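You operate a simulated robot arm through the tools that you are given. There is no shell and no other tool. Be economical: measure what you need, move in short steps, check, and stop when the job is done.

You run a simulated robot arm. Do the job below in one go: nothing can be reset, and whatever is moved stays where it is left.

## Task
Dock the red cube light in well A, the blue one in B, and start charging on FULL.
Fine: dock both while the charger is off; leave the other lights alone.
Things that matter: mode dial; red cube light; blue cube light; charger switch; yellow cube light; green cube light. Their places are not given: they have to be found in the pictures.

It is judged by the outcome, as a careful person would: the job done as asked, and still so three seconds after it is handed in. It fails if anything else is knocked over, pushed out of place, dropped, spilled or broken.

## Robot
A 6-joint arm with a two-finger parallel gripper, fixed in place. Base frame: the origin is at the foot of the arm, x ahead of it, y to its left, z up; the work surface is at about z = 0. Lengths are in mm, angles in degrees, forces in N, time in s.
With the tool pointing down near the work surface it reaches from about 180 to 460 mm from the base axis. Its first joint turns from -70.0 to 70.0 degrees. Payload 1.9 kg.
Tool frame: the origin (TCP) lies between the finger pads and is the grasp point; the fingertips stand 23 mm ahead of it; z points along the fingers, y is the line along which they close. The gripper opens to 94 mm. The fingers are 38 mm wide and 10 mm thick; the gripper's body (54 by 96 mm) begins 39 mm behind the TCP.
Orientation is that of the tool frame in the base frame, as a unit quaternion [w, x, y, z]. With the fingers straight down and closing along the base's y, the tool's x points along the base's -x, its y along +y and its z along -z.

## Interface
- The arm moves only by the tool play_rows. Its argument "steps" is a list of rows, each a list of 7 numbers: the turn, a rotation vector about the tool's x, y, z in degrees, then the shift along the tool's x, y, z in mm, then the finger opening in mm, from 0 to 94. In form: [[rx, ry, rz, dx, dy, dz, claw], ...]. A call has 1 to 10 rows; each row shifts and turns the commanded pose from where the row before left it, along the tool's axes as they then stand. A row lasts 0.2 s, in which the tool goes at most 50 mm and 8.6 degrees; a call with a longer step from one row to the next is refused whole, and so is a gripper value outside its range. Where a pose cannot be reached the arm comes as near as it can. A force on the tool above 90 N (or 10 N above the force at the start of the call, whichever is more), or a blocked arm, ends the call early, and 0.2 s more pass. The fingers move at their own pace (about 108 mm/s each) and stop on an object; they squeeze with about 34 N. The grip force told is the motor's: it shows also when the fingers shut on nothing. Time passes only in rows, and 0.2 s behind the last, so rows that do not move let the fingers close. It gives the time, the measured TCP pose, the force on the tool (base axes), the opening and the grip force at its end, in the units of the frame above (readings bear some noise).
- Cameras (640 x 400 px; columns grow to the right, rows downward): "scene" is fixed at [51.1, 303.3, 430.9]; the picture's right is [-0.83, -0.55, 0.00], its down [-0.27, 0.41, -0.87] and it looks along [0.48, -0.73, -0.49] (base axes); focal length 214 px, centre (320, 200). "wrist" rides on the gripper at [-39, 0, -44] in the tool frame; the picture's right is [0.00, -1.00, 0.00], its down [0.97, 0.00, -0.24] and it looks along [0.24, 0.00, 0.97] (tool axes); focal length 218 px, centre (320, 200).
- get_image(camera): a new picture of that camera. It takes no simulated time.
- point_at(camera, pixels): for up to 12 pixels [column, row] of the newest picture of that camera ("zoom" is the newest enlarged one), the place [x, y, z] in the base frame of the surface seen there, good to about 2 mm. It takes no simulated time.
- inspect(camera, box): a new picture of the part [left, top, right, bottom] of that camera's present view, enlarged. It takes no simulated time.
- job_done(): hands the job in; it is judged then, once.

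Go step by step. Measure first, check grasps and placings, and put right what went wrong. The budget is 80 turns and 34 pictures, counting those below and the enlarged ones. Unless the task says otherwise, let go and move clear before handing in, and close with one line.

The tools are called as a command line: name --pt "numbers of a row" for each row, then --argument value for the rest, lists and objects as JSON in quotes. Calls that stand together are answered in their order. play_rows: Moves the arm, as the interface text tells. Its arguments: {"type":"object","properties":{"steps":{"type":"array"}},"required":["steps"]} The other tools are called the same way: get_image (camera) takes a picture; point_at (camera, pixels) gives the place of the surface under pixels of a picture; inspect (camera, box) takes an enlarged picture of a part of a camera's view; job_done () hands the job in.

At the start:

```text
clock: 0.0
ee_pos: [269.6, 24.5, 375.9]
tool_rot: [0.0, 0.001, 1.0, 0.0]
ft_force: [0.8, -0.6, 0.4]
gripper_width: 94.1
gripper_force: 0.1
```

scene: 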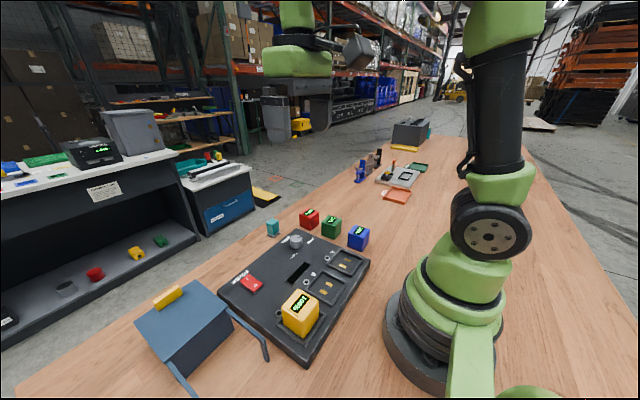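
wrist: 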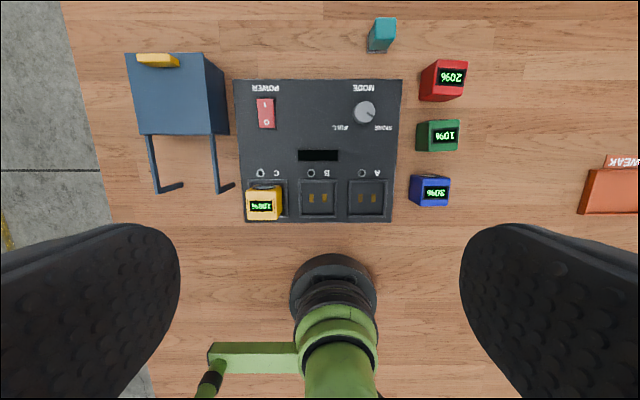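

The wrist view shows the charger with dial near (364,112), switch near (266,113), wells A (368,197), B (318,197) and yellow in C. I'll enlarge the view to read details.

inspect --camera "wrist" --box '[220, 70, 480, 232]'

inspect --camera "scene" --box '[210, 190, 390, 370]'

point_at --camera "wrist" --pixels '[[364, 110], [266, 105], [266, 121], [368, 197], [318, 197], [262, 204], [446, 76], [440, 135], [432, 189], [382, 30], [320, 155], [345, 197]]'

```text
2.46 times, centred on (350, 151) of wrist
```

zoom: 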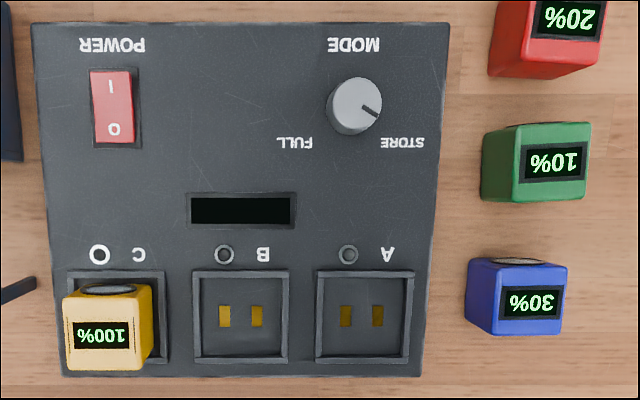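

```text
2.22 times, centred on (300, 280) of scene
```

zoom: 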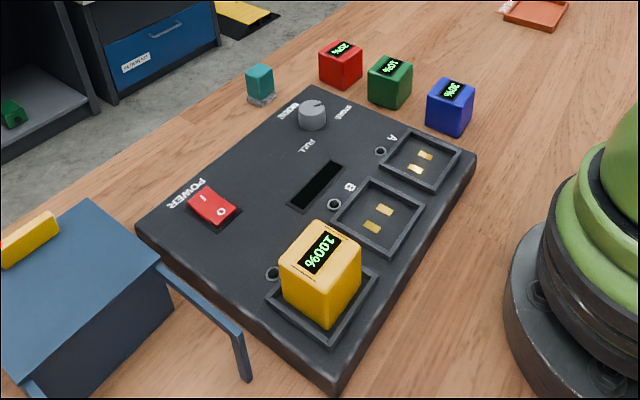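

```text
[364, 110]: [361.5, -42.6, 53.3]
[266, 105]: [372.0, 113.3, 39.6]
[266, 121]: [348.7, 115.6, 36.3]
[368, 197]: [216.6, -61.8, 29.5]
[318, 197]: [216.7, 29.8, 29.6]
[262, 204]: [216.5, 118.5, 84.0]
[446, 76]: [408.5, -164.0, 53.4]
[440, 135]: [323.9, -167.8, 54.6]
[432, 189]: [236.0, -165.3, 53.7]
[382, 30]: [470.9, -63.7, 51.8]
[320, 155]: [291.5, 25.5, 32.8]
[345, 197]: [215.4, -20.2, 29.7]
```

Dial pointer is at STORE and the switch is on O; cubes are about 54 mm with tops at z≈54, wells' floors at z≈30. I'll move above the cubes for a close look at their yaw and clearances.

play_rows --pt "0 0 0 0 -45 20 94" --pt "0 0 0 -10 -45 20 94" --pt "0 0 0 -10 -45 20 94" --pt "0 0 0 0 0 20 94" --pt "0 0 0 0 0 0 94"

inspect --camera "wrist" --box '[140, 0, 460, 200]'

```text
refused: row 2 steps farther than a row can; nothing moved
```

```text
2.00 times, centred on (300, 100) of wrist
```

zoom: 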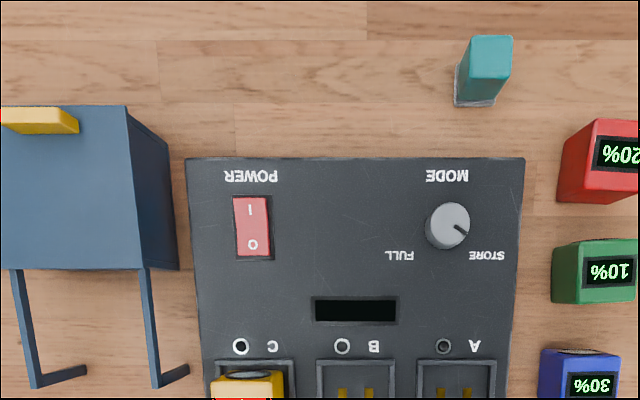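

The call was refused for a step just over 50 mm; I'll use shorter rows.

play_rows --pt "0 0 0 0 -42 20 94" --pt "0 0 0 -10 -42 20 94" --pt "0 0 0 -10 -42 20 94" --pt "0 0 0 0 0 20 94" --pt "0 0 0 0 0 0 94"

get_image --camera "wrist"

```text
clock: 1.2
ee_pos: [288.3, -100.1, 298.4]
tool_rot: [0.0, -0.001, 1.0, -0.001]
ft_force: [-0.5, 1.3, -0.7]
gripper_width: 94.0
gripper_force: 0.0
```

```text
28 pictures are left
```

wrist: 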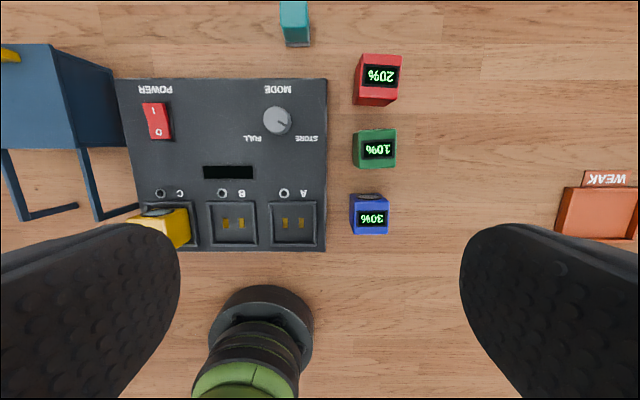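

All three free cubes are visible at (378,75), (375,148), (370,214). I'll zoom to get corners.

inspect --camera "wrist" --box '[190, 45, 430, 255]'

```text
1.90 times, centred on (310, 150) of wrist
```

zoom: 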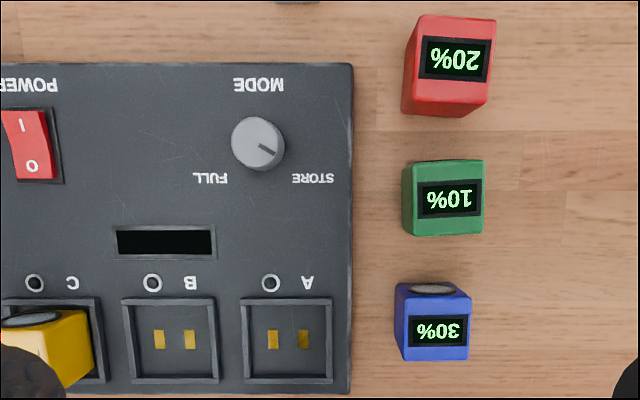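

Zoom shows the red cube turned a few degrees, blue nearly square. I'll measure corners, edges and well features.

point_at --camera "zoom" --pixels '[[423, 20], [491, 25], [482, 99], [414, 91], [404, 298], [467, 297], [466, 356], [407, 356], [349, 80], [349, 300], [342, 340], [287, 340]]'

point_at --camera "zoom" --pixels '[[245, 302], [328, 302], [329, 379], [247, 379], [126, 302], [212, 302], [215, 379], [133, 379], [262, 147], [274, 153], [209, 178], [312, 179]]'

```text
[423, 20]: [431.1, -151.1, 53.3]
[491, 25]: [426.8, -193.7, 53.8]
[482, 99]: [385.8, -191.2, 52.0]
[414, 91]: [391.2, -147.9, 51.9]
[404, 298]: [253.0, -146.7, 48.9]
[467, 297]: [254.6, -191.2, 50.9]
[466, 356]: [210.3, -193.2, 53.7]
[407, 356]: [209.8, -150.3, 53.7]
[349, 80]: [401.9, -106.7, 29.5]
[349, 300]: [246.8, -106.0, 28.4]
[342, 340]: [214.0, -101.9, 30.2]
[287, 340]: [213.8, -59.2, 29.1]
```

```text
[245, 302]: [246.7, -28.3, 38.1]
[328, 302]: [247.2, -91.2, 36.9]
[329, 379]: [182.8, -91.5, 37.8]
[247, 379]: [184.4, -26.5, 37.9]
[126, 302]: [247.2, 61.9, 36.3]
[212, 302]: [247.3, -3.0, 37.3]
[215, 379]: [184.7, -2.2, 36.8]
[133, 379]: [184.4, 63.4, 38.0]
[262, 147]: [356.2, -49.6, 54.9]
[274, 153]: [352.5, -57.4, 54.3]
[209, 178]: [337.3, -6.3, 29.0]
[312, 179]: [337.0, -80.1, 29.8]
```

Red centre ≈(409,-171) yaw ≈-5°, blue ≈(232,-170) yaw ≈+2°; well A (215,-59.5), B (215.5,30), rim z≈37.5; knob ≈(360,-46), top z≈54. First I'll set the dial while the charger is off: move over it.

play_rows --pt "0 0 0 -18 13 0 94" --pt "0 0 0 -18 13 30 94" --pt "0 0 0 -18 14 40 94" --pt "0 0 0 -18 14 40 94" --pt "0 0 0 0 0 40 70" --pt "0 0 0 0 0 0 70" --pt "0 0 0 0 0 0 70"

get_image --camera "wrist"

```text
clock: 2.8
ee_pos: [361.2, -46.6, 145.8]
tool_rot: [0.0, 0.001, 1.0, 0.001]
ft_force: [0.4, 0.5, -0.2]
gripper_width: 69.9
gripper_force: 0.1
```

```text
26 pictures are left
```

wrist: 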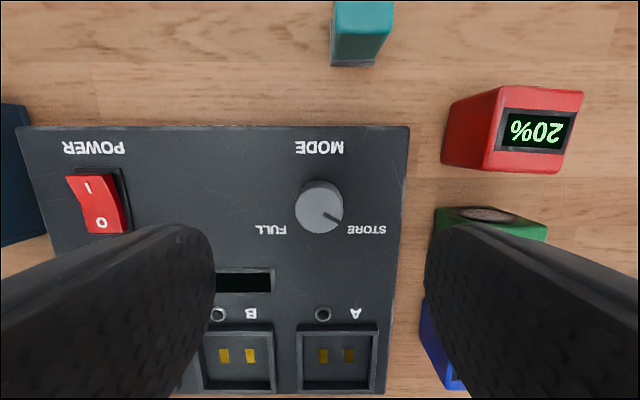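

The knob top is at about (320,212), laterally centred. I'll measure its edges precisely.

point_at --camera "wrist" --pixels '[[300, 212], [339, 212], [320, 212], [320, 198], [320, 228], [326, 215], [335, 222], [272, 229], [366, 229], [98, 190], [103, 222], [360, 30]]'

inspect --camera "wrist" --box '[240, 150, 400, 250]'

```text
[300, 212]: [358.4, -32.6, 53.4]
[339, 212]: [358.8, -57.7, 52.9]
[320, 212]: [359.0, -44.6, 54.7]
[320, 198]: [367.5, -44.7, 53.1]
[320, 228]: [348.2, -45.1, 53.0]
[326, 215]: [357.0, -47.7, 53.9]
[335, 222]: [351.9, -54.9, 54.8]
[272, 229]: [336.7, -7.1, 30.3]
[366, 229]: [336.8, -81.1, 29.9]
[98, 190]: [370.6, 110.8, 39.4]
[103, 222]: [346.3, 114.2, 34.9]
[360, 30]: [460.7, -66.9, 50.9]
```

```text
4.00 times, centred on (320, 200) of wrist
```

zoom: 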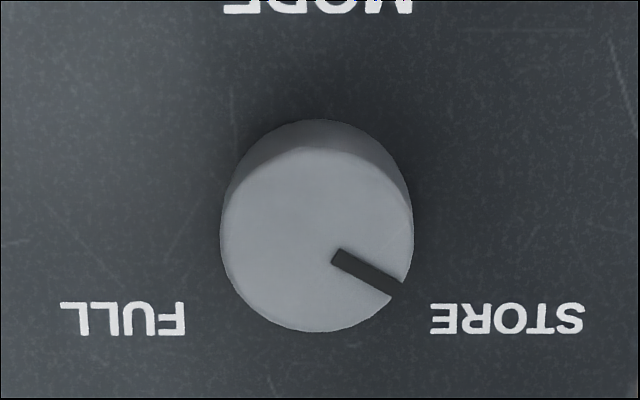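

Knob centre is (360,-44.3), radius ~15 mm, pointer ~57° to the STORE side and FULL label ~58° to the other side. I'll pre-turn -57°, descend and close on it.

play_rows --pt "0 0 0 1.2 2.3 0 60" --pt "0 0 -8.2 0 0 0 60" --pt "0 0 -8.2 0 0 0 60" --pt "0 0 -8.2 0 0 0 60" --pt "0 0 -8.2 0 0 0 60" --pt "0 0 -8.2 0 0 0 60" --pt "0 0 -8.2 0 0 0 60" --pt "0 0 -8.2 0 0 0 60" --pt "0 0 0 0 0 25 60" --pt "0 0 0 0 0 25 60"

play_rows --pt "0 0 0 0 0 20 60" --pt "0 0 0 0 0 18 60" --pt "0 0 0 0 0 0 60"

```text
clock: 5.0
ee_pos: [359.2, -43.8, 96.0]
tool_rot: [0.001, -0.481, 0.877, 0.001]
ft_force: [0.2, 0.1, -0.2]
gripper_width: 59.9
gripper_force: 0.0
```

```text
clock: 5.8
ee_pos: [360.5, -42.4, 57.2]
tool_rot: [0.001, -0.479, 0.878, 0.0]
ft_force: [0.3, -0.7, 0.2]
gripper_width: 59.8
gripper_force: 0.1
```

At the knob, z 57, no contact force. Now close.

play_rows --pt "0 0 0 0 0 0 40" --pt "0 0 0 0 0 0 25" --pt "0 0 0 0 0 0 20" --pt "0 0 0 0 0 0 20"

```text
clock: 6.8
ee_pos: [361.3, -43.2, 57.4]
tool_rot: [0.002, -0.481, 0.877, -0.001]
ft_force: [21.1, -13.6, -14.6]
gripper_width: 33.4
gripper_force: 44.6
```

Gripped at 33.4 mm, with a side force of ~25 N along tool -y, so I'll shift 1 mm that way and then turn in two parts.

play_rows --pt "0 0 0 0 -1 0 20" --pt "0 0 0 0 0 0 20" --pt "0 0 4 0 0 0 20" --pt "0 0 4 0 0 0 20"

```text
clock: 7.8
ee_pos: [360.4, -43.1, 56.7]
tool_rot: [0.001, -0.417, 0.909, 0.001]
ft_force: [22.5, 7.2, -20.4]
gripper_width: 33.2
gripper_force: 45.2
```

Turning works with moderate forces; continue.

play_rows --pt "0 0 6 0 0 0 20" --pt "0 0 6 0 0 0 20" --pt "0 0 6 0 0 0 20" --pt "0 0 6 0 0 0 20" --pt "0 0 6 0 0 0 20"

inspect --camera "wrist" --box '[220, 130, 420, 255]'

```text
clock: 9.0
ee_pos: [361.2, -44.1, 58.7]
tool_rot: [0.001, -0.168, 0.986, -0.001]
ft_force: [18.6, 0.9, -3.9]
gripper_width: 33.0
gripper_force: 44.9
```

```text
3.20 times, centred on (320, 192) of wrist
```

zoom: 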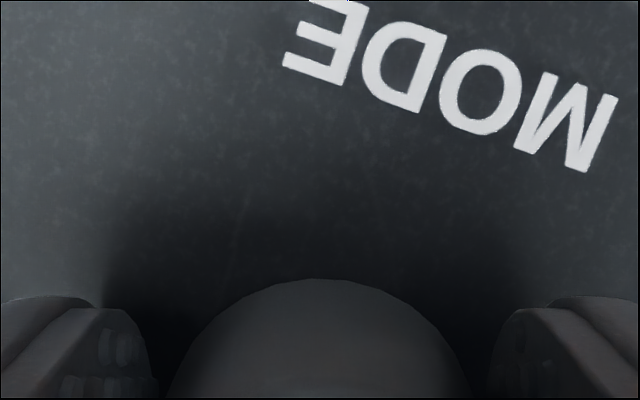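

Forces stay low; pointer is not visible from here, so continue turning toward FULL.

play_rows --pt "0 0 7 0 0 0 20" --pt "0 0 7 0 0 0 20" --pt "0 0 7 0 0 0 20" --pt "0 0 7 0 0 0 20" --pt "0 0 7 0 0 0 20" --pt "0 0 7 0 0 0 20" --pt "0 0 7 0 0 0 20" --pt "0 0 7 0 0 0 20" --pt "0 0 7 0 0 0 20" --pt "0 0 7 0 0 0 20"

```text
clock: 11.2
ee_pos: [360.5, -45.2, 58.3]
tool_rot: [-0.002, 0.43, 0.903, 0.0]
ft_force: [-10.0, -26.5, 30.2]
gripper_width: 32.9
gripper_force: 44.9
```

At +51° now; 6° more, then open, lift and look.

play_rows --pt "0 0 6 0 0 0 20" --pt "0 0 0 0 0 0 20" --pt "0 0 0 0 0 0 60" --pt "0 0 0 0 0 0 60" --pt "0 0 0 0 0 -40 60" --pt "0 0 0 0 0 -45 60" --pt "0 0 0 0 0 0 60"

inspect --camera "wrist" --box '[220, 130, 420, 255]'

```text
clock: 12.8
ee_pos: [361.2, -44.8, 143.7]
tool_rot: [0.0, 0.475, 0.88, 0.0]
ft_force: [-0.3, 0.0, 0.5]
gripper_width: 60.2
gripper_force: 0.1
```

```text
3.20 times, centred on (320, 192) of wrist
```

zoom: 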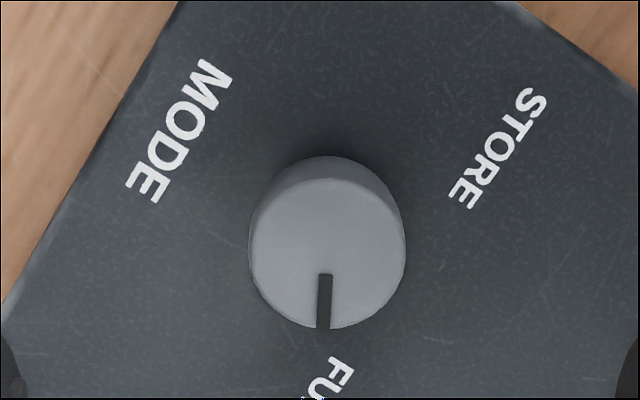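

The pointer now aims at FULL (pointer tip at (322,328) in zoom, ~+57°). Next go above the red cube with the tool at +5° yaw.

play_rows --pt "0 0 -7.4 0 0 0 80" --pt "0 0 -7.4 0 0 0 80" --pt "0 0 -7.4 0 0 0 80" --pt "0 0 -7.4 0 0 0 80" --pt "0 0 -7.4 0 0 0 80" --pt "0 0 -7.4 0 0 0 80" --pt "0 0 -7.4 0 0 0 80" --pt "0 0 0 -19.6 -40.4 0 80" --pt "0 0 0 -19.6 -40.4 0 80" --pt "0 0 0 -19.6 -40.5 0 80"

get_image --camera "wrist"

```text
clock: 15.0
ee_pos: [408.1, -171.6, 140.4]
tool_rot: [-0.001, 0.041, 0.999, 0.001]
ft_force: [0.0, -0.8, -0.4]
gripper_width: 79.9
gripper_force: 0.1
```

```text
22 pictures are left
```

wrist: 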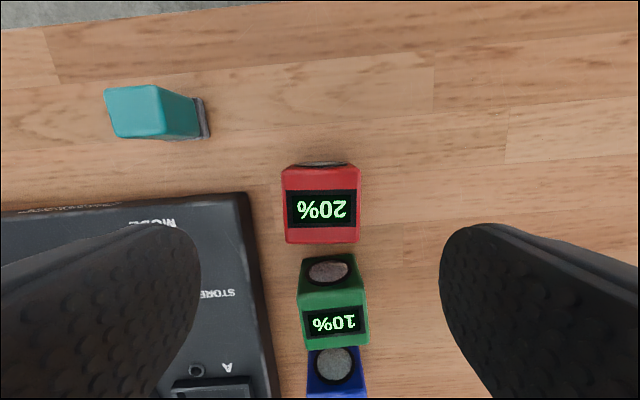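

Red sits square to the view, centred near (321,208). I'll measure its top.

point_at --camera "wrist" --pixels '[[286, 208], [357, 208], [321, 172], [321, 238], [290, 238], [355, 238], [240, 240], [335, 310], [300, 255], [335, 363]]'

```text
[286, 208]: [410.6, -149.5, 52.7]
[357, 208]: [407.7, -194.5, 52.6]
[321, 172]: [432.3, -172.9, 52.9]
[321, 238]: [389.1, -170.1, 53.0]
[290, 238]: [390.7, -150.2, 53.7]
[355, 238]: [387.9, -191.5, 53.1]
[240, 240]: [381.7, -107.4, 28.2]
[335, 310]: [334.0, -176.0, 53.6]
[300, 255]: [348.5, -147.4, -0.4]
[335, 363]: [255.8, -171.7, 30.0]
```

Red centre ≈(410,-172); clearances are good. Descend to z≈43 and close.

play_rows --pt "0 0 0 -2 0 30 76" --pt "0 0 0 0 0 35 76" --pt "0 0 0 0 0 32 76" --pt "0 0 0 0 0 0 76" --pt "0 0 0 0 0 0 46" --pt "0 0 0 0 0 0 40" --pt "0 0 0 0 0 0 40"

```text
clock: 16.6
ee_pos: [410.3, -169.4, 46.4]
tool_rot: [-0.001, 0.043, 0.999, 0.001]
ft_force: [-0.7, -0.3, 0.5]
gripper_width: 49.6
gripper_force: 33.9
```

Gripped at 49.6 mm. Lift and check that it holds while moving toward well A.

play_rows --pt "0 0 0 0 0 -40 40" --pt "0 0 0 0 0 -45 40" --pt "0 0 -5 0 0 0 40" --pt "0 0 0 39 22.2 0 40" --pt "0 0 0 39 22.2 0 40" --pt "0 0 0 39 22.2 0 40" --pt "0 0 0 39 22.2 0 40" --pt "0 0 0 39 22.2 0 40" --pt "0 0 0 0 0 0 40" --pt "0 0 0 0 0 0 40"

get_image --camera "wrist"

get_image --camera "scene"

```text
clock: 18.8
ee_pos: [215.3, -59.8, 130.2]
tool_rot: [0.0, -0.001, 1.0, 0.0]
ft_force: [0.0, 0.2, 0.2]
gripper_width: 40.1
gripper_force: 0.0
```

```text
21 pictures are left
```

wrist: 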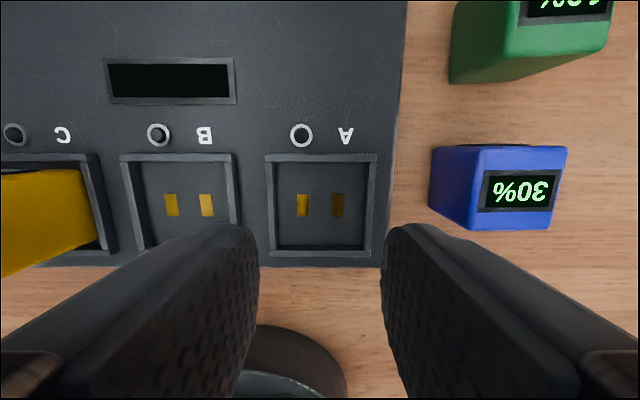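

```text
20 pictures are left
```

scene: 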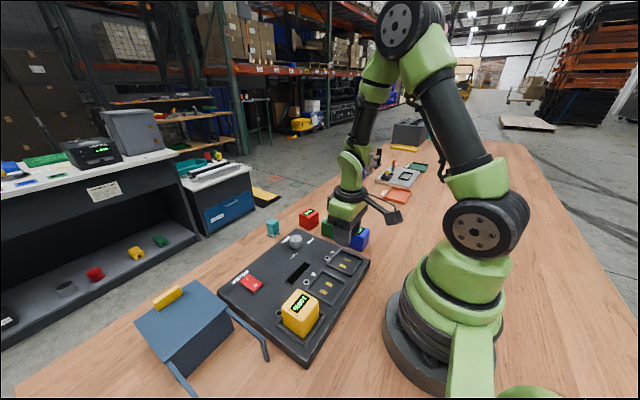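

The gripper is empty (opening 40.1, force 0); the red cube at scene (310,218) slipped out near its original spot. I'll go back above it and look.

play_rows --pt "0 0 0 -39 -22.2 0 60" --pt "0 0 0 -39 -22.2 -10 80" --pt "0 0 0 -39 -22.2 0 80" --pt "0 0 0 -39 -22.2 0 80" --pt "0 0 0 -39 -22.2 0 80" --pt "0 0 5 0 0 0 80" --pt "0 0 0 0 0 0 80"

get_image --camera "wrist"

inspect --camera "scene" --box '[240, 180, 400, 280]'

```text
clock: 20.4
ee_pos: [411.9, -170.3, 140.9]
tool_rot: [0.0, 0.042, 0.999, 0.0]
ft_force: [-0.6, -0.3, 0.5]
gripper_width: 80.0
gripper_force: 0.1
```

```text
19 pictures are left
```

wrist: 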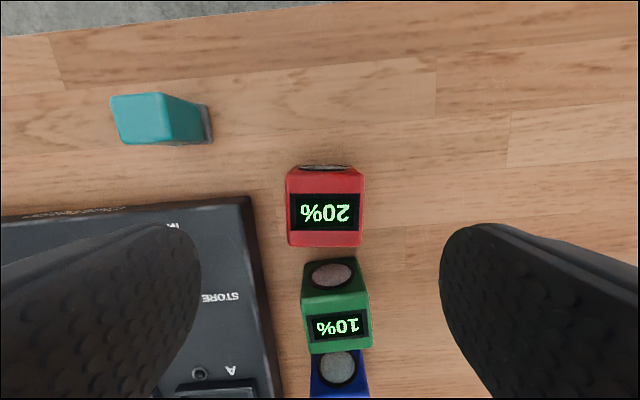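

```text
4.00 times, centred on (320, 230) of scene
```

zoom: 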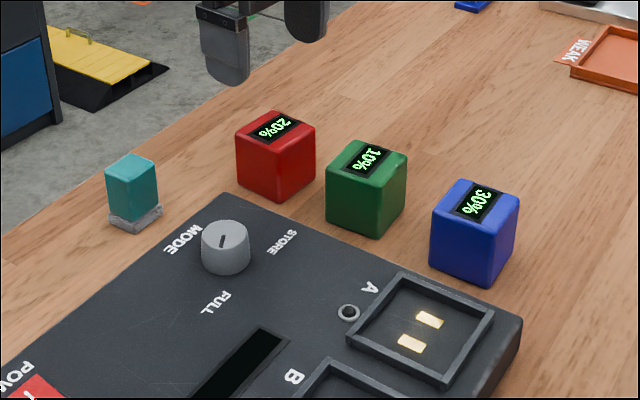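

The red cube is upright in its original place (it simply slipped). I'll grip 10 mm deeper, command full closing, and lift slowly.

play_rows --pt "0 0 0 1 -1 35 76" --pt "0 0 0 0 0 40 76" --pt "0 0 0 0 0 30 76" --pt "0 0 0 0 0 0 76" --pt "0 0 0 0 0 0 30" --pt "0 0 0 0 0 0 0" --pt "0 0 0 0 0 0 0" --pt "0 0 0 0 0 -4 0" --pt "0 0 0 0 0 -6 0" --pt "0 0 0 0 0 0 0"

```text
clock: 22.6
ee_pos: [410.8, -173.0, 45.6]
tool_rot: [0.0, 0.042, 0.999, 0.0]
ft_force: [0.3, 0.1, -3.1]
gripper_width: 49.6
gripper_force: 33.8
```

It reads a -3 N load, so the cube seems held. Lift a further 60 mm slowly and check.

play_rows --pt "0 0 0 0 0 -10 0" --pt "0 0 0 0 0 -15 0" --pt "0 0 0 0 0 -15 0" --pt "0 0 0 0 0 -15 0" --pt "0 0 0 0 0 -15 0" --pt "0 0 0 0 0 0 0"

get_image --camera "wrist"

```text
clock: 24.0
ee_pos: [408.7, -170.4, 116.6]
tool_rot: [0.0, 0.042, 0.999, -0.001]
ft_force: [-0.1, 0.3, -3.0]
gripper_width: 49.9
gripper_force: 34.2
```

```text
17 pictures are left
```

wrist: 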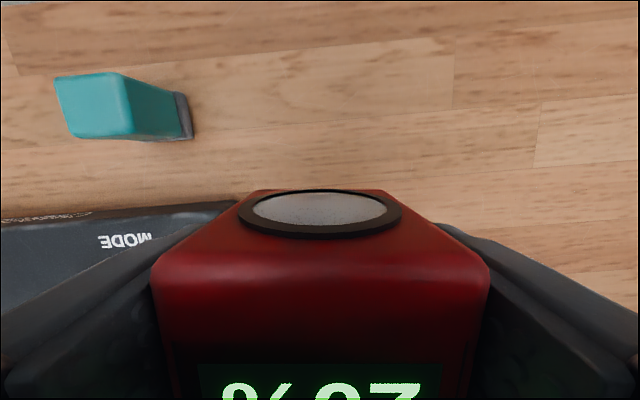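

The cube is held. I'll measure its top in hand, for the offset.

point_at --camera "wrist" --pixels '[[180, 280], [460, 280], [320, 280], [200, 340], [440, 340], [320, 345], [320, 195]]'

```text
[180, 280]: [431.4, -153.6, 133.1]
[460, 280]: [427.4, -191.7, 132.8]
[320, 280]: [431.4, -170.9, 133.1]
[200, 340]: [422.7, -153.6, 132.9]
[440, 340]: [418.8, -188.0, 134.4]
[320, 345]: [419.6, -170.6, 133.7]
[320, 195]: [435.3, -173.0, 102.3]
```

Top at z≈133 so the bottom is ≈35 mm below TCP, centred. Carry gently to above well A.

play_rows --pt "0 0 -2.5 0 0 0 0" --pt "0 0 -2.5 12 7 0 0" --pt "0 0 0 25 14 0 0" --pt "0 0 0 30 17 0 0" --pt "0 0 0 30 17 0 0" --pt "0 0 0 30 17 0 0" --pt "0 0 0 30 17 0 0" --pt "0 0 0 25 14 0 0" --pt "0 0 0 13 9 0 0" --pt "0 0 0 0 0 0 0"

inspect --camera "scene" --box '[240, 180, 400, 280]'

get_image --camera "wrist"

```text
clock: 26.2
ee_pos: [212.4, -59.1, 116.0]
tool_rot: [0.0, -0.001, 1.0, -0.001]
ft_force: [-0.6, -0.5, -2.4]
gripper_width: 49.8
gripper_force: 33.4
```

```text
4.00 times, centred on (320, 230) of scene
```

zoom: 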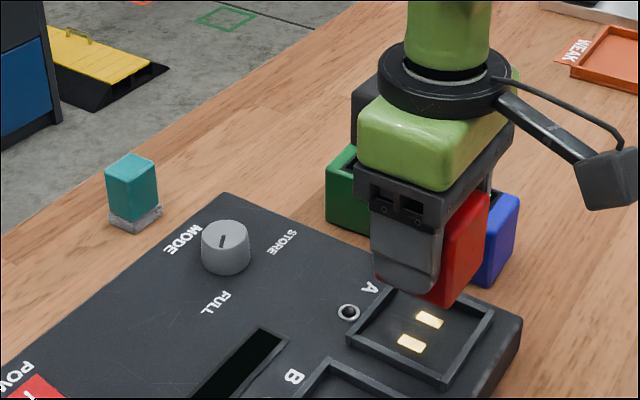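

```text
15 pictures are left
```

wrist: 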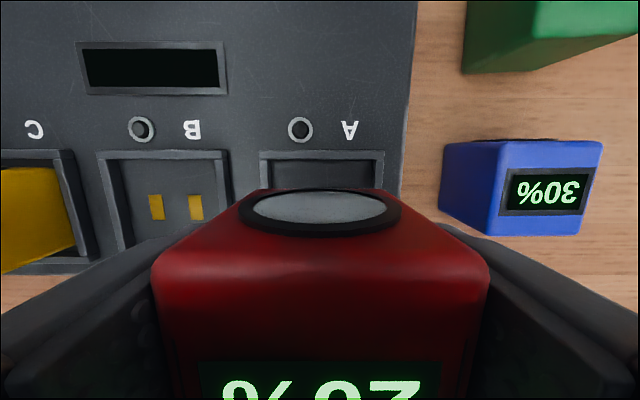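

Cube is above A. I'll measure the cube's front face and the well rim for alignment.

point_at --camera "wrist" --pixels '[[320, 205], [160, 285], [483, 285], [266, 155], [379, 155], [321, 155], [321, 162], [320, 280]]'

```text
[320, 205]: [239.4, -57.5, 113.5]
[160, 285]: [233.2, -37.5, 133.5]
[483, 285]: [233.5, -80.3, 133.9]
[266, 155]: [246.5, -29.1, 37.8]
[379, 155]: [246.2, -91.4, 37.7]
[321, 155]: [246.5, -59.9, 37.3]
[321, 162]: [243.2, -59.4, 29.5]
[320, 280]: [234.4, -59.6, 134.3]
```

Nearly aligned (cube centre ≈(214.4,-59), well (215,-60)). Lower slowly about 50 mm.

play_rows --pt "0 0 0 -0.6 -1 10 0" --pt "0 0 0 0 0 15 0" --pt "0 0 0 0 0 12 0" --pt "0 0 0 0 0 8 0" --pt "0 0 0 0 0 4 0" --pt "0 0 0 0 0 0 0"

```text
clock: 27.6
ee_pos: [214.8, -61.1, 66.8]
tool_rot: [0.0, -0.001, 1.0, 0.001]
ft_force: [0.4, -0.6, -2.9]
gripper_width: 49.8
gripper_force: 34.1
```

Still hanging free (-2.9 N); lower in small steps until contact.

play_rows --pt "0 0 0 0 0 1 0" --pt "0 0 0 0 0 0.7 0" --pt "0 0 0 0 0 0 0"

inspect --camera "scene" --box '[280, 200, 400, 320]'

```text
clock: 28.4
ee_pos: [215.5, -61.2, 66.4]
tool_rot: [0.001, -0.001, 1.0, 0.0]
ft_force: [-3.3, 0.3, 24.0]
gripper_width: 49.8
gripper_force: 33.7
```

```text
3.33 times, centred on (340, 260) of scene
```

zoom: 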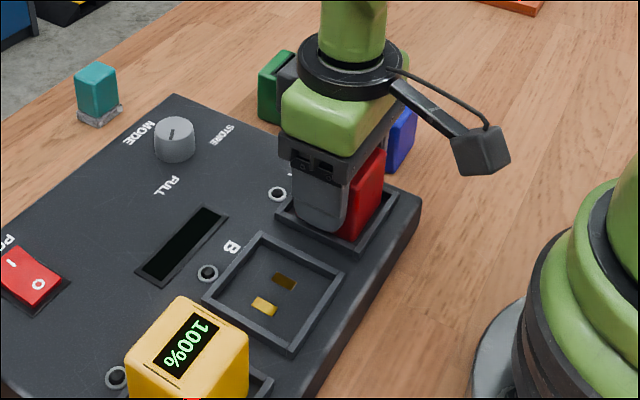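

The cube is seated on the floor of A (24 N up, z≈66). Release and lift, then head above the blue cube (232,-170).

play_rows --pt "0 0 0 0 0 0 66" --pt "0 0 0 0 0 0 66" --pt "0 0 0 0 0 -25 66" --pt "0 0 0 0 0 -50 76" --pt "0 0 0 -8 -35 0 80" --pt "0 0 0 -8 -35 0 80" --pt "0 0 -2 -1 -39 0 80" --pt "0 0 0 0 0 0 80"

get_image --camera "wrist"

```text
clock: 30.2
ee_pos: [230.4, -171.4, 140.4]
tool_rot: [0.0, -0.019, 1.0, 0.0]
ft_force: [-0.2, 0.4, -0.5]
gripper_width: 80.2
gripper_force: 0.1
```

```text
13 pictures are left
```

wrist: 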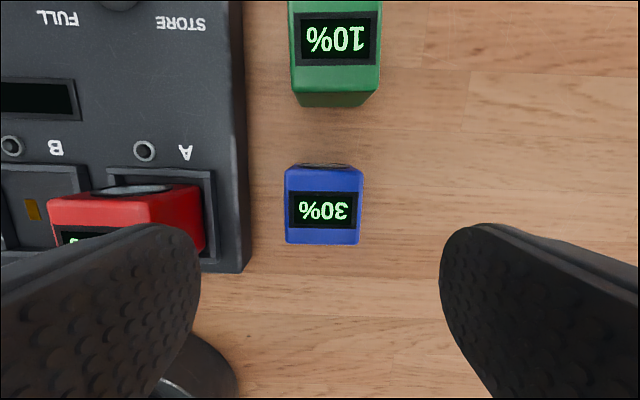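

Red is in A; blue is square to view near (323,205). Measure it.

point_at --camera "wrist" --pixels '[[290, 206], [357, 206], [323, 240], [323, 172], [290, 240], [357, 240], [290, 172], [358, 172]]'

```text
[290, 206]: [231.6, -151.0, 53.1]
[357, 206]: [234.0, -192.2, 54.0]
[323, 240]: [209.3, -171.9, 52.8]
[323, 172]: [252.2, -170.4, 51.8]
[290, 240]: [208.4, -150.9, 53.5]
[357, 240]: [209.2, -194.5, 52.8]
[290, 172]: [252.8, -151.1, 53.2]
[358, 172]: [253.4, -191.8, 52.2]
```

Blue centre ≈(231,-172), right under the TCP. Descend 105 mm, close fully, lift slowly.

play_rows --pt "0 0 0 -0.5 0 35 76" --pt "0 0 0 0 0 40 76" --pt "0 0 0 0 0 31 76" --pt "0 0 0 0 0 0 76" --pt "0 0 0 0 0 0 30" --pt "0 0 0 0 0 0 0" --pt "0 0 0 0 0 0 0" --pt "0 0 0 0 0 -4 0" --pt "0 0 0 0 0 -6 0" --pt "0 0 0 0 0 0 0"

```text
clock: 32.4
ee_pos: [230.9, -169.4, 43.1]
tool_rot: [0.0, -0.02, 1.0, 0.0]
ft_force: [-0.9, 0.0, -2.4]
gripper_width: 49.9
gripper_force: 34.1
```

Held (-2.4 N). Lift 100 mm to pass over the red cube (top z≈83).

play_rows --pt "0 0 0 0 0 -10 0" --pt "0 0 0 0 0 -15 0" --pt "0 0 0 0 0 -20 0" --pt "0 0 0 0 0 -20 0" --pt "0 0 0 0 0 -20 0" --pt "0 0 0 0 0 -15 0" --pt "0 0 2 0 0 0 0" --pt "0 0 0 0 0 0 0"

play_rows --pt "0 0 0 1 12 0 0" --pt "0 0 0 2 22 0 0" --pt "0 0 0 2 30 0 0" --pt "0 0 0 2 30 0 0" --pt "0 0 0 2 30 0 0" --pt "0 0 0 2 30 0 0" --pt "0 0 0 2 25 0 0" --pt "0 0 0 2 15 0 0" --pt "0 0 0 1 7 0 0" --pt "0 0 0 0 0 0 0"

get_image --camera "wrist"

```text
clock: 34.2
ee_pos: [234.0, -169.8, 145.6]
tool_rot: [0.0, -0.001, 1.0, 0.0]
ft_force: [-0.1, -0.6, -2.2]
gripper_width: 49.8
gripper_force: 33.7
```

```text
clock: 36.4
ee_pos: [215.7, 31.6, 143.6]
tool_rot: [0.0, 0.0, 1.0, 0.0]
ft_force: [0.2, -0.4, -2.3]
gripper_width: 50.1
gripper_force: 33.8
```

```text
12 pictures are left
```

wrist: 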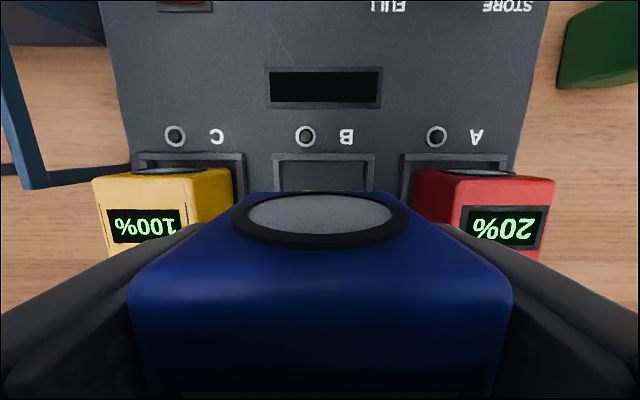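

Blue hangs over B, a bit higher in the fingers. Measure its faces and B's rim.

point_at --camera "wrist" --pixels '[[320, 210], [140, 300], [500, 300], [320, 290], [276, 157], [371, 157], [324, 157], [324, 165]]'

```text
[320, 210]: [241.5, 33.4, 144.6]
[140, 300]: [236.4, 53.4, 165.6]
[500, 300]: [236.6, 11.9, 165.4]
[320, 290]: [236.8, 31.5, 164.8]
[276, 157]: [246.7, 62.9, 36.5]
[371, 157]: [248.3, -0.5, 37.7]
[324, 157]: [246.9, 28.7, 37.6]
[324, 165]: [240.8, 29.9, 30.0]
```

Shift by (-1,-1.8) and lower about 79 mm, then creep; fingertips will end just above the rim.

play_rows --pt "0 0 0 1.2 -1.8 10 0" --pt "0 0 0 0 0 18 0" --pt "0 0 0 0 0 18 0" --pt "0 0 0 0 0 15 0" --pt "0 0 0 0 0 10 0" --pt "0 0 0 0 0 6 0" --pt "0 0 0 0 0 2 0" --pt "0 0 0 0 0 0 0"

```text
clock: 38.2
ee_pos: [216.6, 30.0, 64.5]
tool_rot: [0.0, -0.001, 1.0, -0.001]
ft_force: [0.9, -0.1, -2.0]
gripper_width: 50.0
gripper_force: 34.0
```

play_rows --pt "0 0 0 0 0 1 0" --pt "0 0 0 0 0 0.7 0" --pt "0 0 0 0 0 0 0"

inspect --camera "scene" --box '[270, 210, 390, 330]'

```text
clock: 39.0
ee_pos: [214.4, 30.6, 63.7]
tool_rot: [0.001, -0.001, 1.0, 0.001]
ft_force: [-0.6, 0.7, -2.2]
gripper_width: 49.8
gripper_force: 33.8
```

```text
3.33 times, centred on (330, 270) of scene
```

zoom: 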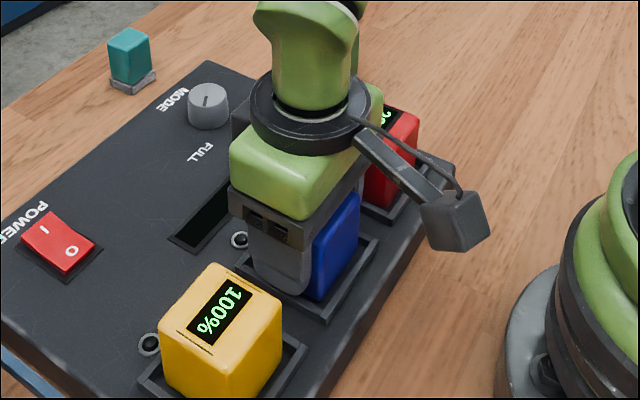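

Still no contact (-2.2 N); the cube is inside the rim. Creep further.

play_rows --pt "0 0 0 0 0 0.7 0" --pt "0 0 0 0 0 0.7 0" --pt "0 0 0 0 0 0 0"

```text
clock: 39.8
ee_pos: [215.8, 29.5, 62.9]
tool_rot: [0.0, -0.001, 1.0, 0.001]
ft_force: [-0.2, -0.2, -2.3]
gripper_width: 49.7
gripper_force: 34.0
```

play_rows --pt "0 0 0 0 0 0.6 0" --pt "0 0 0 0 0 0 0"

```text
clock: 40.4
ee_pos: [214.7, 30.1, 61.2]
tool_rot: [0.001, -0.001, 1.0, 0.0]
ft_force: [0.2, -3.1, 16.1]
gripper_width: 49.8
gripper_force: 34.1
```

Contact (16 N); release, lift, and move to a view above the switch.

play_rows --pt "0 0 0 0 0 0 66" --pt "0 0 0 0 0 0 66" --pt "0 0 0 0 0 -25 66" --pt "0 0 0 0 0 -50 40" --pt "0 0 0 -35 15 -20 0" --pt "0 0 0 -40 25 0 0" --pt "0 0 0 -40 25 0 0" --pt "0 0 0 -30 15 0 0" --pt "0 0 0 0 0 0 0"

get_image --camera "wrist"

inspect --camera "scene" --box '[210, 200, 390, 360]'

```text
clock: 42.4
ee_pos: [360.2, 109.2, 156.0]
tool_rot: [0.0, -0.002, 1.0, -0.001]
ft_force: [0.1, 0.2, -2.1]
gripper_width: 49.4
gripper_force: 33.8
```

```text
10 pictures are left
```

wrist: 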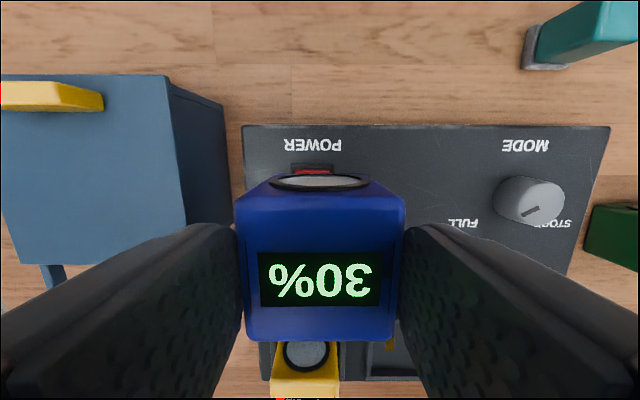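

```text
2.50 times, centred on (300, 280) of scene
```

zoom: 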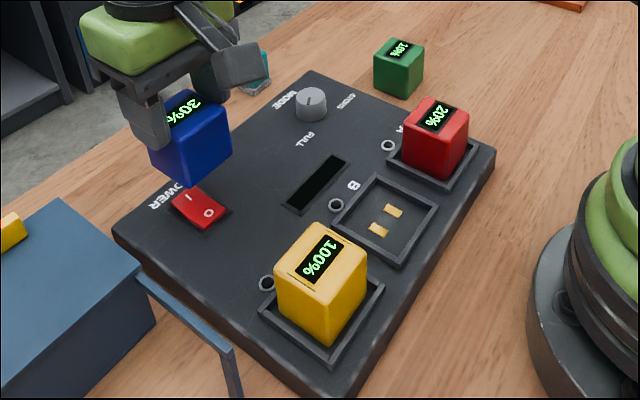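

My mistake: the fingers closed too early and picked the blue cube up again, held near its top. It's intact; measure it in hand before carrying it back to B.

point_at --camera "wrist" --pixels '[[320, 190], [250, 225], [392, 225], [320, 240], [250, 330], [390, 330], [320, 330], [320, 205]]'

```text
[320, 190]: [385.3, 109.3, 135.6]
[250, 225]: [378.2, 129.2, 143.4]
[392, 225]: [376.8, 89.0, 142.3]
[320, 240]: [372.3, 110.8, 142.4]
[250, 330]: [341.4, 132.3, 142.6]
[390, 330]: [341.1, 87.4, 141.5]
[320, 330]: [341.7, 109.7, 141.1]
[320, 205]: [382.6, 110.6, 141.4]
```

Held by its top 9 mm, centred on TCP, bottom at z≈89. Carry back gently over B, with a slightly raised path.

play_rows --pt "0 0 0 0 0 -5 0" --pt "0 0 0 10 -5.5 -3 0" --pt "0 0 0 22 -12 0 0" --pt "0 0 0 28 -15.2 0 0" --pt "0 0 0 30 -16.3 0 0" --pt "0 0 0 28 -15 0 0" --pt "0 0 0 17 -9.5 0 0" --pt "0 0 0 10 -5.5 0 0" --pt "0 0 0 0 0 0 0"

get_image --camera "wrist"

```text
clock: 44.4
ee_pos: [216.2, 29.9, 164.7]
tool_rot: [0.0, 0.0, 1.0, 0.0]
ft_force: [0.5, -0.8, -1.6]
gripper_width: 49.7
gripper_force: 33.7
```

```text
8 pictures are left
```

wrist: 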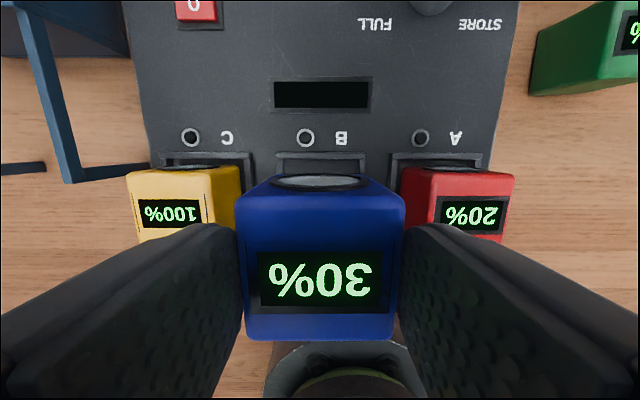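

point_at --camera "wrist" --pixels '[[320, 192], [245, 225], [397, 225], [320, 240], [250, 330], [390, 330], [279, 157], [363, 157], [450, 185], [320, 157]]'

```text
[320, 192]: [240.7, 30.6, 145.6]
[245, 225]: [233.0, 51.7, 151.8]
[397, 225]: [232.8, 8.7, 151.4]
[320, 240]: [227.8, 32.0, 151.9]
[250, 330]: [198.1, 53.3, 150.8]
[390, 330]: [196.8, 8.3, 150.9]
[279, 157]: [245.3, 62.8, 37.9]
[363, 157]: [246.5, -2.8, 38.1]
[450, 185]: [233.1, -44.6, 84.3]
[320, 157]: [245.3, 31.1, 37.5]
```

Aligned ((215.7,30.4) vs (215,30.5)); top must drop from 151.5 to ≈83.5. Lower 65 mm, then creep.

play_rows --pt "0 0 0 0.5 0 10 0" --pt "0 0 0 0 0 16 0" --pt "0 0 0 0 0 16 0" --pt "0 0 0 0 0 12 0" --pt "0 0 0 0 0 8 0" --pt "0 0 0 0 0 3 0" --pt "0 0 0 0 0 0 0"

play_rows --pt "0 0 0 0 0 0.7 0" --pt "0 0 0 0 0 0.6 0" --pt "0 0 0 0 0 0 0"

```text
clock: 46.0
ee_pos: [214.5, 31.8, 99.7]
tool_rot: [0.0, -0.001, 1.0, 0.0]
ft_force: [0.7, -0.3, -2.3]
gripper_width: 49.3
gripper_force: 34.0
```

```text
clock: 46.8
ee_pos: [214.6, 31.2, 98.6]
tool_rot: [0.0, -0.001, 1.0, 0.0]
ft_force: [-0.5, -0.8, -2.8]
gripper_width: 49.6
gripper_force: 34.1
```

play_rows --pt "0 0 0 0 0 0.6 0" --pt "0 0 0 0 0 0.6 0" --pt "0 0 0 0 0 0 0"

```text
clock: 47.6
ee_pos: [215.1, 30.4, 96.1]
tool_rot: [0.0, -0.001, 1.0, 0.0]
ft_force: [-5.9, 7.2, 23.0]
gripper_width: 49.8
gripper_force: 34.1
```

Contact (23 N) at the expected height. Open, and lift straight up well clear with the fingers kept open, then check.

play_rows --pt "0 0 0 0 0 0 66" --pt "0 0 0 0 0 0 66" --pt "0 0 0 0 0 -20 66" --pt "0 0 0 0 0 -30 66" --pt "0 0 0 0 0 -10 66" --pt "0 0 0 0 0 0 66"

get_image --camera "wrist"

```text
clock: 49.0
ee_pos: [215.8, 29.2, 157.2]
tool_rot: [-0.001, -0.001, 1.0, 0.0]
ft_force: [0.6, 0.1, 0.2]
gripper_width: 65.9
gripper_force: 0.1
```

```text
7 pictures are left
```

wrist: 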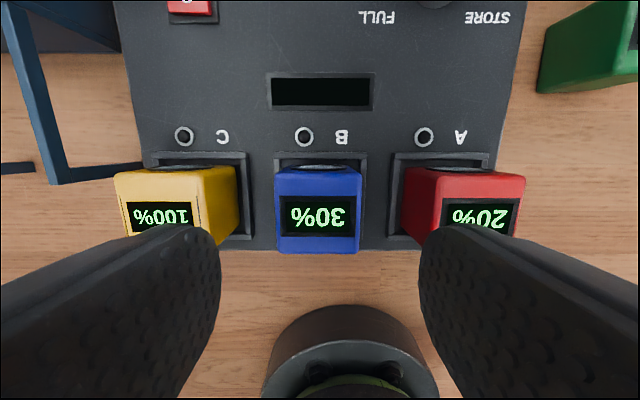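

point_at --camera "wrist" --pixels '[[318, 175], [318, 245], [282, 185], [355, 185], [450, 180], [180, 180], [500, 190]]'

play_rows --pt "0 0 0 -35 15 0 66" --pt "0 0 0 -40 25 0 66" --pt "0 0 0 -40 25 0 40" --pt "0 0 0 -30 16 0 0" --pt "0 0 0 0 0 0 0"

get_image --camera "wrist"

```text
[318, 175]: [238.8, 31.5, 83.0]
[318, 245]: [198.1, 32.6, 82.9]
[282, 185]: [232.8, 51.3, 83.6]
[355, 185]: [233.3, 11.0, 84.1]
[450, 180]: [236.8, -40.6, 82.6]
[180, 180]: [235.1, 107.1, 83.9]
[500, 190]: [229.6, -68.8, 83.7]
```

```text
clock: 50.2
ee_pos: [361.3, 111.5, 156.8]
tool_rot: [0.0, -0.001, 1.0, 0.0]
ft_force: [-0.6, -0.6, -0.5]
gripper_width: 0.3
gripper_force: 34.1
```

```text
6 pictures are left
```

wrist: 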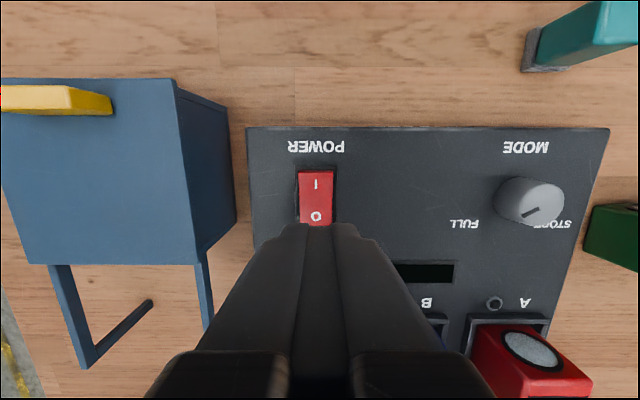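

All docked tops read ≈83.5, so both are seated, and the fingers are now empty. Measure the switch and the nearby blue box.

point_at --camera "wrist" --pixels '[[316, 173], [302, 185], [331, 185], [316, 184], [316, 198], [316, 212], [316, 221], [316, 168], [176, 100], [176, 240], [230, 200], [316, 148]]'

```text
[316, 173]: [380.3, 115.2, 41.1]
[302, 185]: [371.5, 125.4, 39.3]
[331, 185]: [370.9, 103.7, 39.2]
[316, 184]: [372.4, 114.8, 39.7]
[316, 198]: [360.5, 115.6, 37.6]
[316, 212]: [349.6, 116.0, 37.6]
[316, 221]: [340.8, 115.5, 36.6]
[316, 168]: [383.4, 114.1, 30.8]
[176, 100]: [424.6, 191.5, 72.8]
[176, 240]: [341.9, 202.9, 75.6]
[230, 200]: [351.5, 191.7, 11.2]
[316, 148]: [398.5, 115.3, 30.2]
```

Rocker spans x 338–382 at y 115, I end up at z 41. I'll position the closed tips at x≈388 and come down to just above it.

play_rows --pt "0 0 0 -26.5 3.7 0 0" --pt "0 0 0 0 0 35 0" --pt "0 0 0 0 0 35 0" --pt "0 0 0 0 0 15 0" --pt "0 0 0 0 0 0 0"

play_rows --pt "0 0 0 0 0 3 0" --pt "0 0 0 0 0 3 0" --pt "0 0 0 0 0 2 0" --pt "0 0 0 0 0 2 0" --pt "0 0 0 0 0 2 0" --pt "0 0 0 0 0 0 0"

```text
clock: 51.4
ee_pos: [387.4, 115.0, 72.7]
tool_rot: [0.0, -0.001, 1.0, 0.0]
ft_force: [0.0, 0.4, 0.0]
gripper_width: 0.0
gripper_force: 34.1
```

```text
clock: 52.8
ee_pos: [385.9, 115.7, 60.4]
tool_rot: [0.001, 0.0, 1.0, 0.001]
ft_force: [-3.3, -5.7, 27.1]
gripper_width: 0.0
gripper_force: 33.8
```

Contact with 27 N at tip z≈37; press a little more.

play_rows --pt "0 0 0 0 0 1 0" --pt "0 0 0 0 0 1 0" --pt "0 0 0 0 0 0 0"

inspect --camera "scene" --box '[210, 200, 390, 360]'

```text
clock: 53.6
ee_pos: [388.1, 115.7, 61.5]
tool_rot: [0.003, -0.001, 1.0, 0.002]
ft_force: [-8.5, -11.1, 65.4]
gripper_width: 0.2
gripper_force: 34.2
```

```text
2.50 times, centred on (300, 280) of scene
```

zoom: 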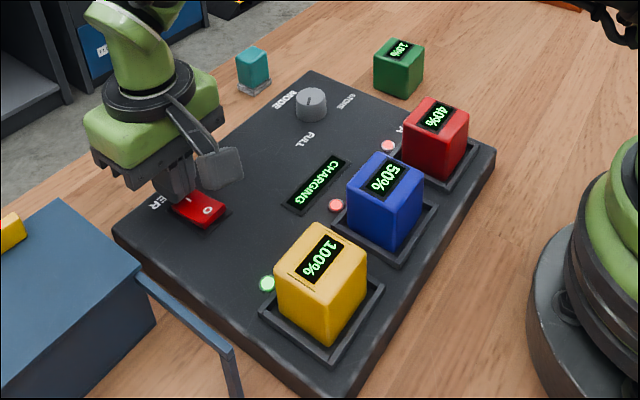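

The switch went over: display reads CHARGING, LEDs A and B are lit, and charges are rising. Lift clear and confirm.

play_rows --pt "0 0 0 0 0 -10 0" --pt "0 0 0 0 0 -30 0" --pt "0 0 0 0 0 -40 0" --pt "0 0 0 0 0 -40 0" --pt "0 0 0 0 0 -40 0" --pt "0 0 0 0 0 0 0"

inspect --camera "scene" --box '[210, 200, 390, 360]'

get_image --camera "wrist"

```text
clock: 55.0
ee_pos: [384.3, 116.3, 219.3]
tool_rot: [0.0, -0.001, 1.0, 0.0]
ft_force: [-0.2, 1.1, -0.4]
gripper_width: 0.0
gripper_force: 35.0
```

```text
2.50 times, centred on (300, 280) of scene
```

zoom: 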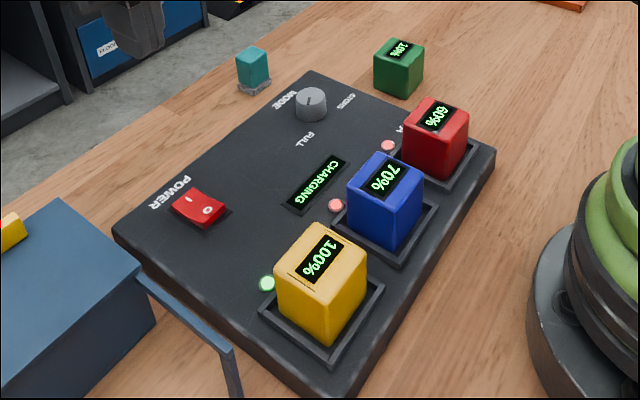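

```text
3 pictures are left
```

wrist: 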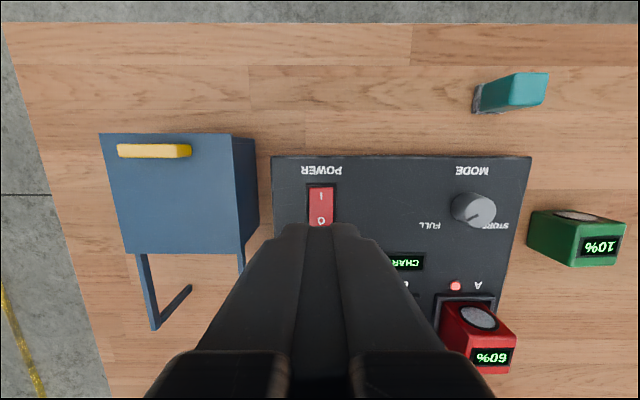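

Everything is charging and the arm is clear. Blue is at 70%; I'll wait briefly to confirm it keeps going toward full rather than stopping at a storage level.

play_rows --pt "0 0 0 0 0 0 0" --pt "0 0 0 0 0 0 0" --pt "0 0 0 0 0 0 0" --pt "0 0 0 0 0 0 0" --pt "0 0 0 0 0 0 0" --pt "0 0 0 0 0 0 0" --pt "0 0 0 0 0 0 0" --pt "0 0 0 0 0 0 0"

inspect --camera "scene" --box '[210, 200, 390, 360]'

```text
clock: 56.8
ee_pos: [386.3, 115.7, 218.1]
tool_rot: [0.0, -0.002, 1.0, 0.0]
ft_force: [-0.1, -0.5, -0.1]
gripper_width: 0.0
gripper_force: 34.3
```

```text
2.50 times, centred on (300, 280) of scene
```

zoom: 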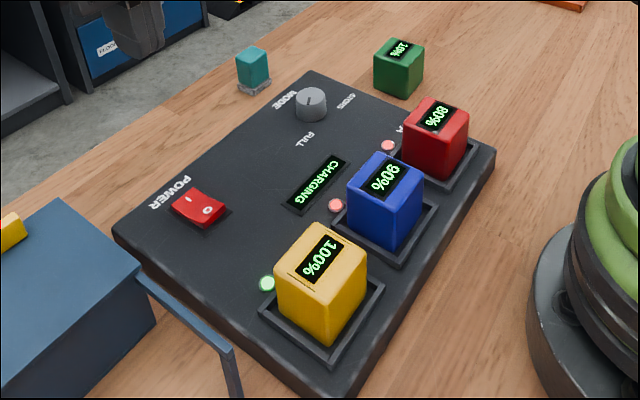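

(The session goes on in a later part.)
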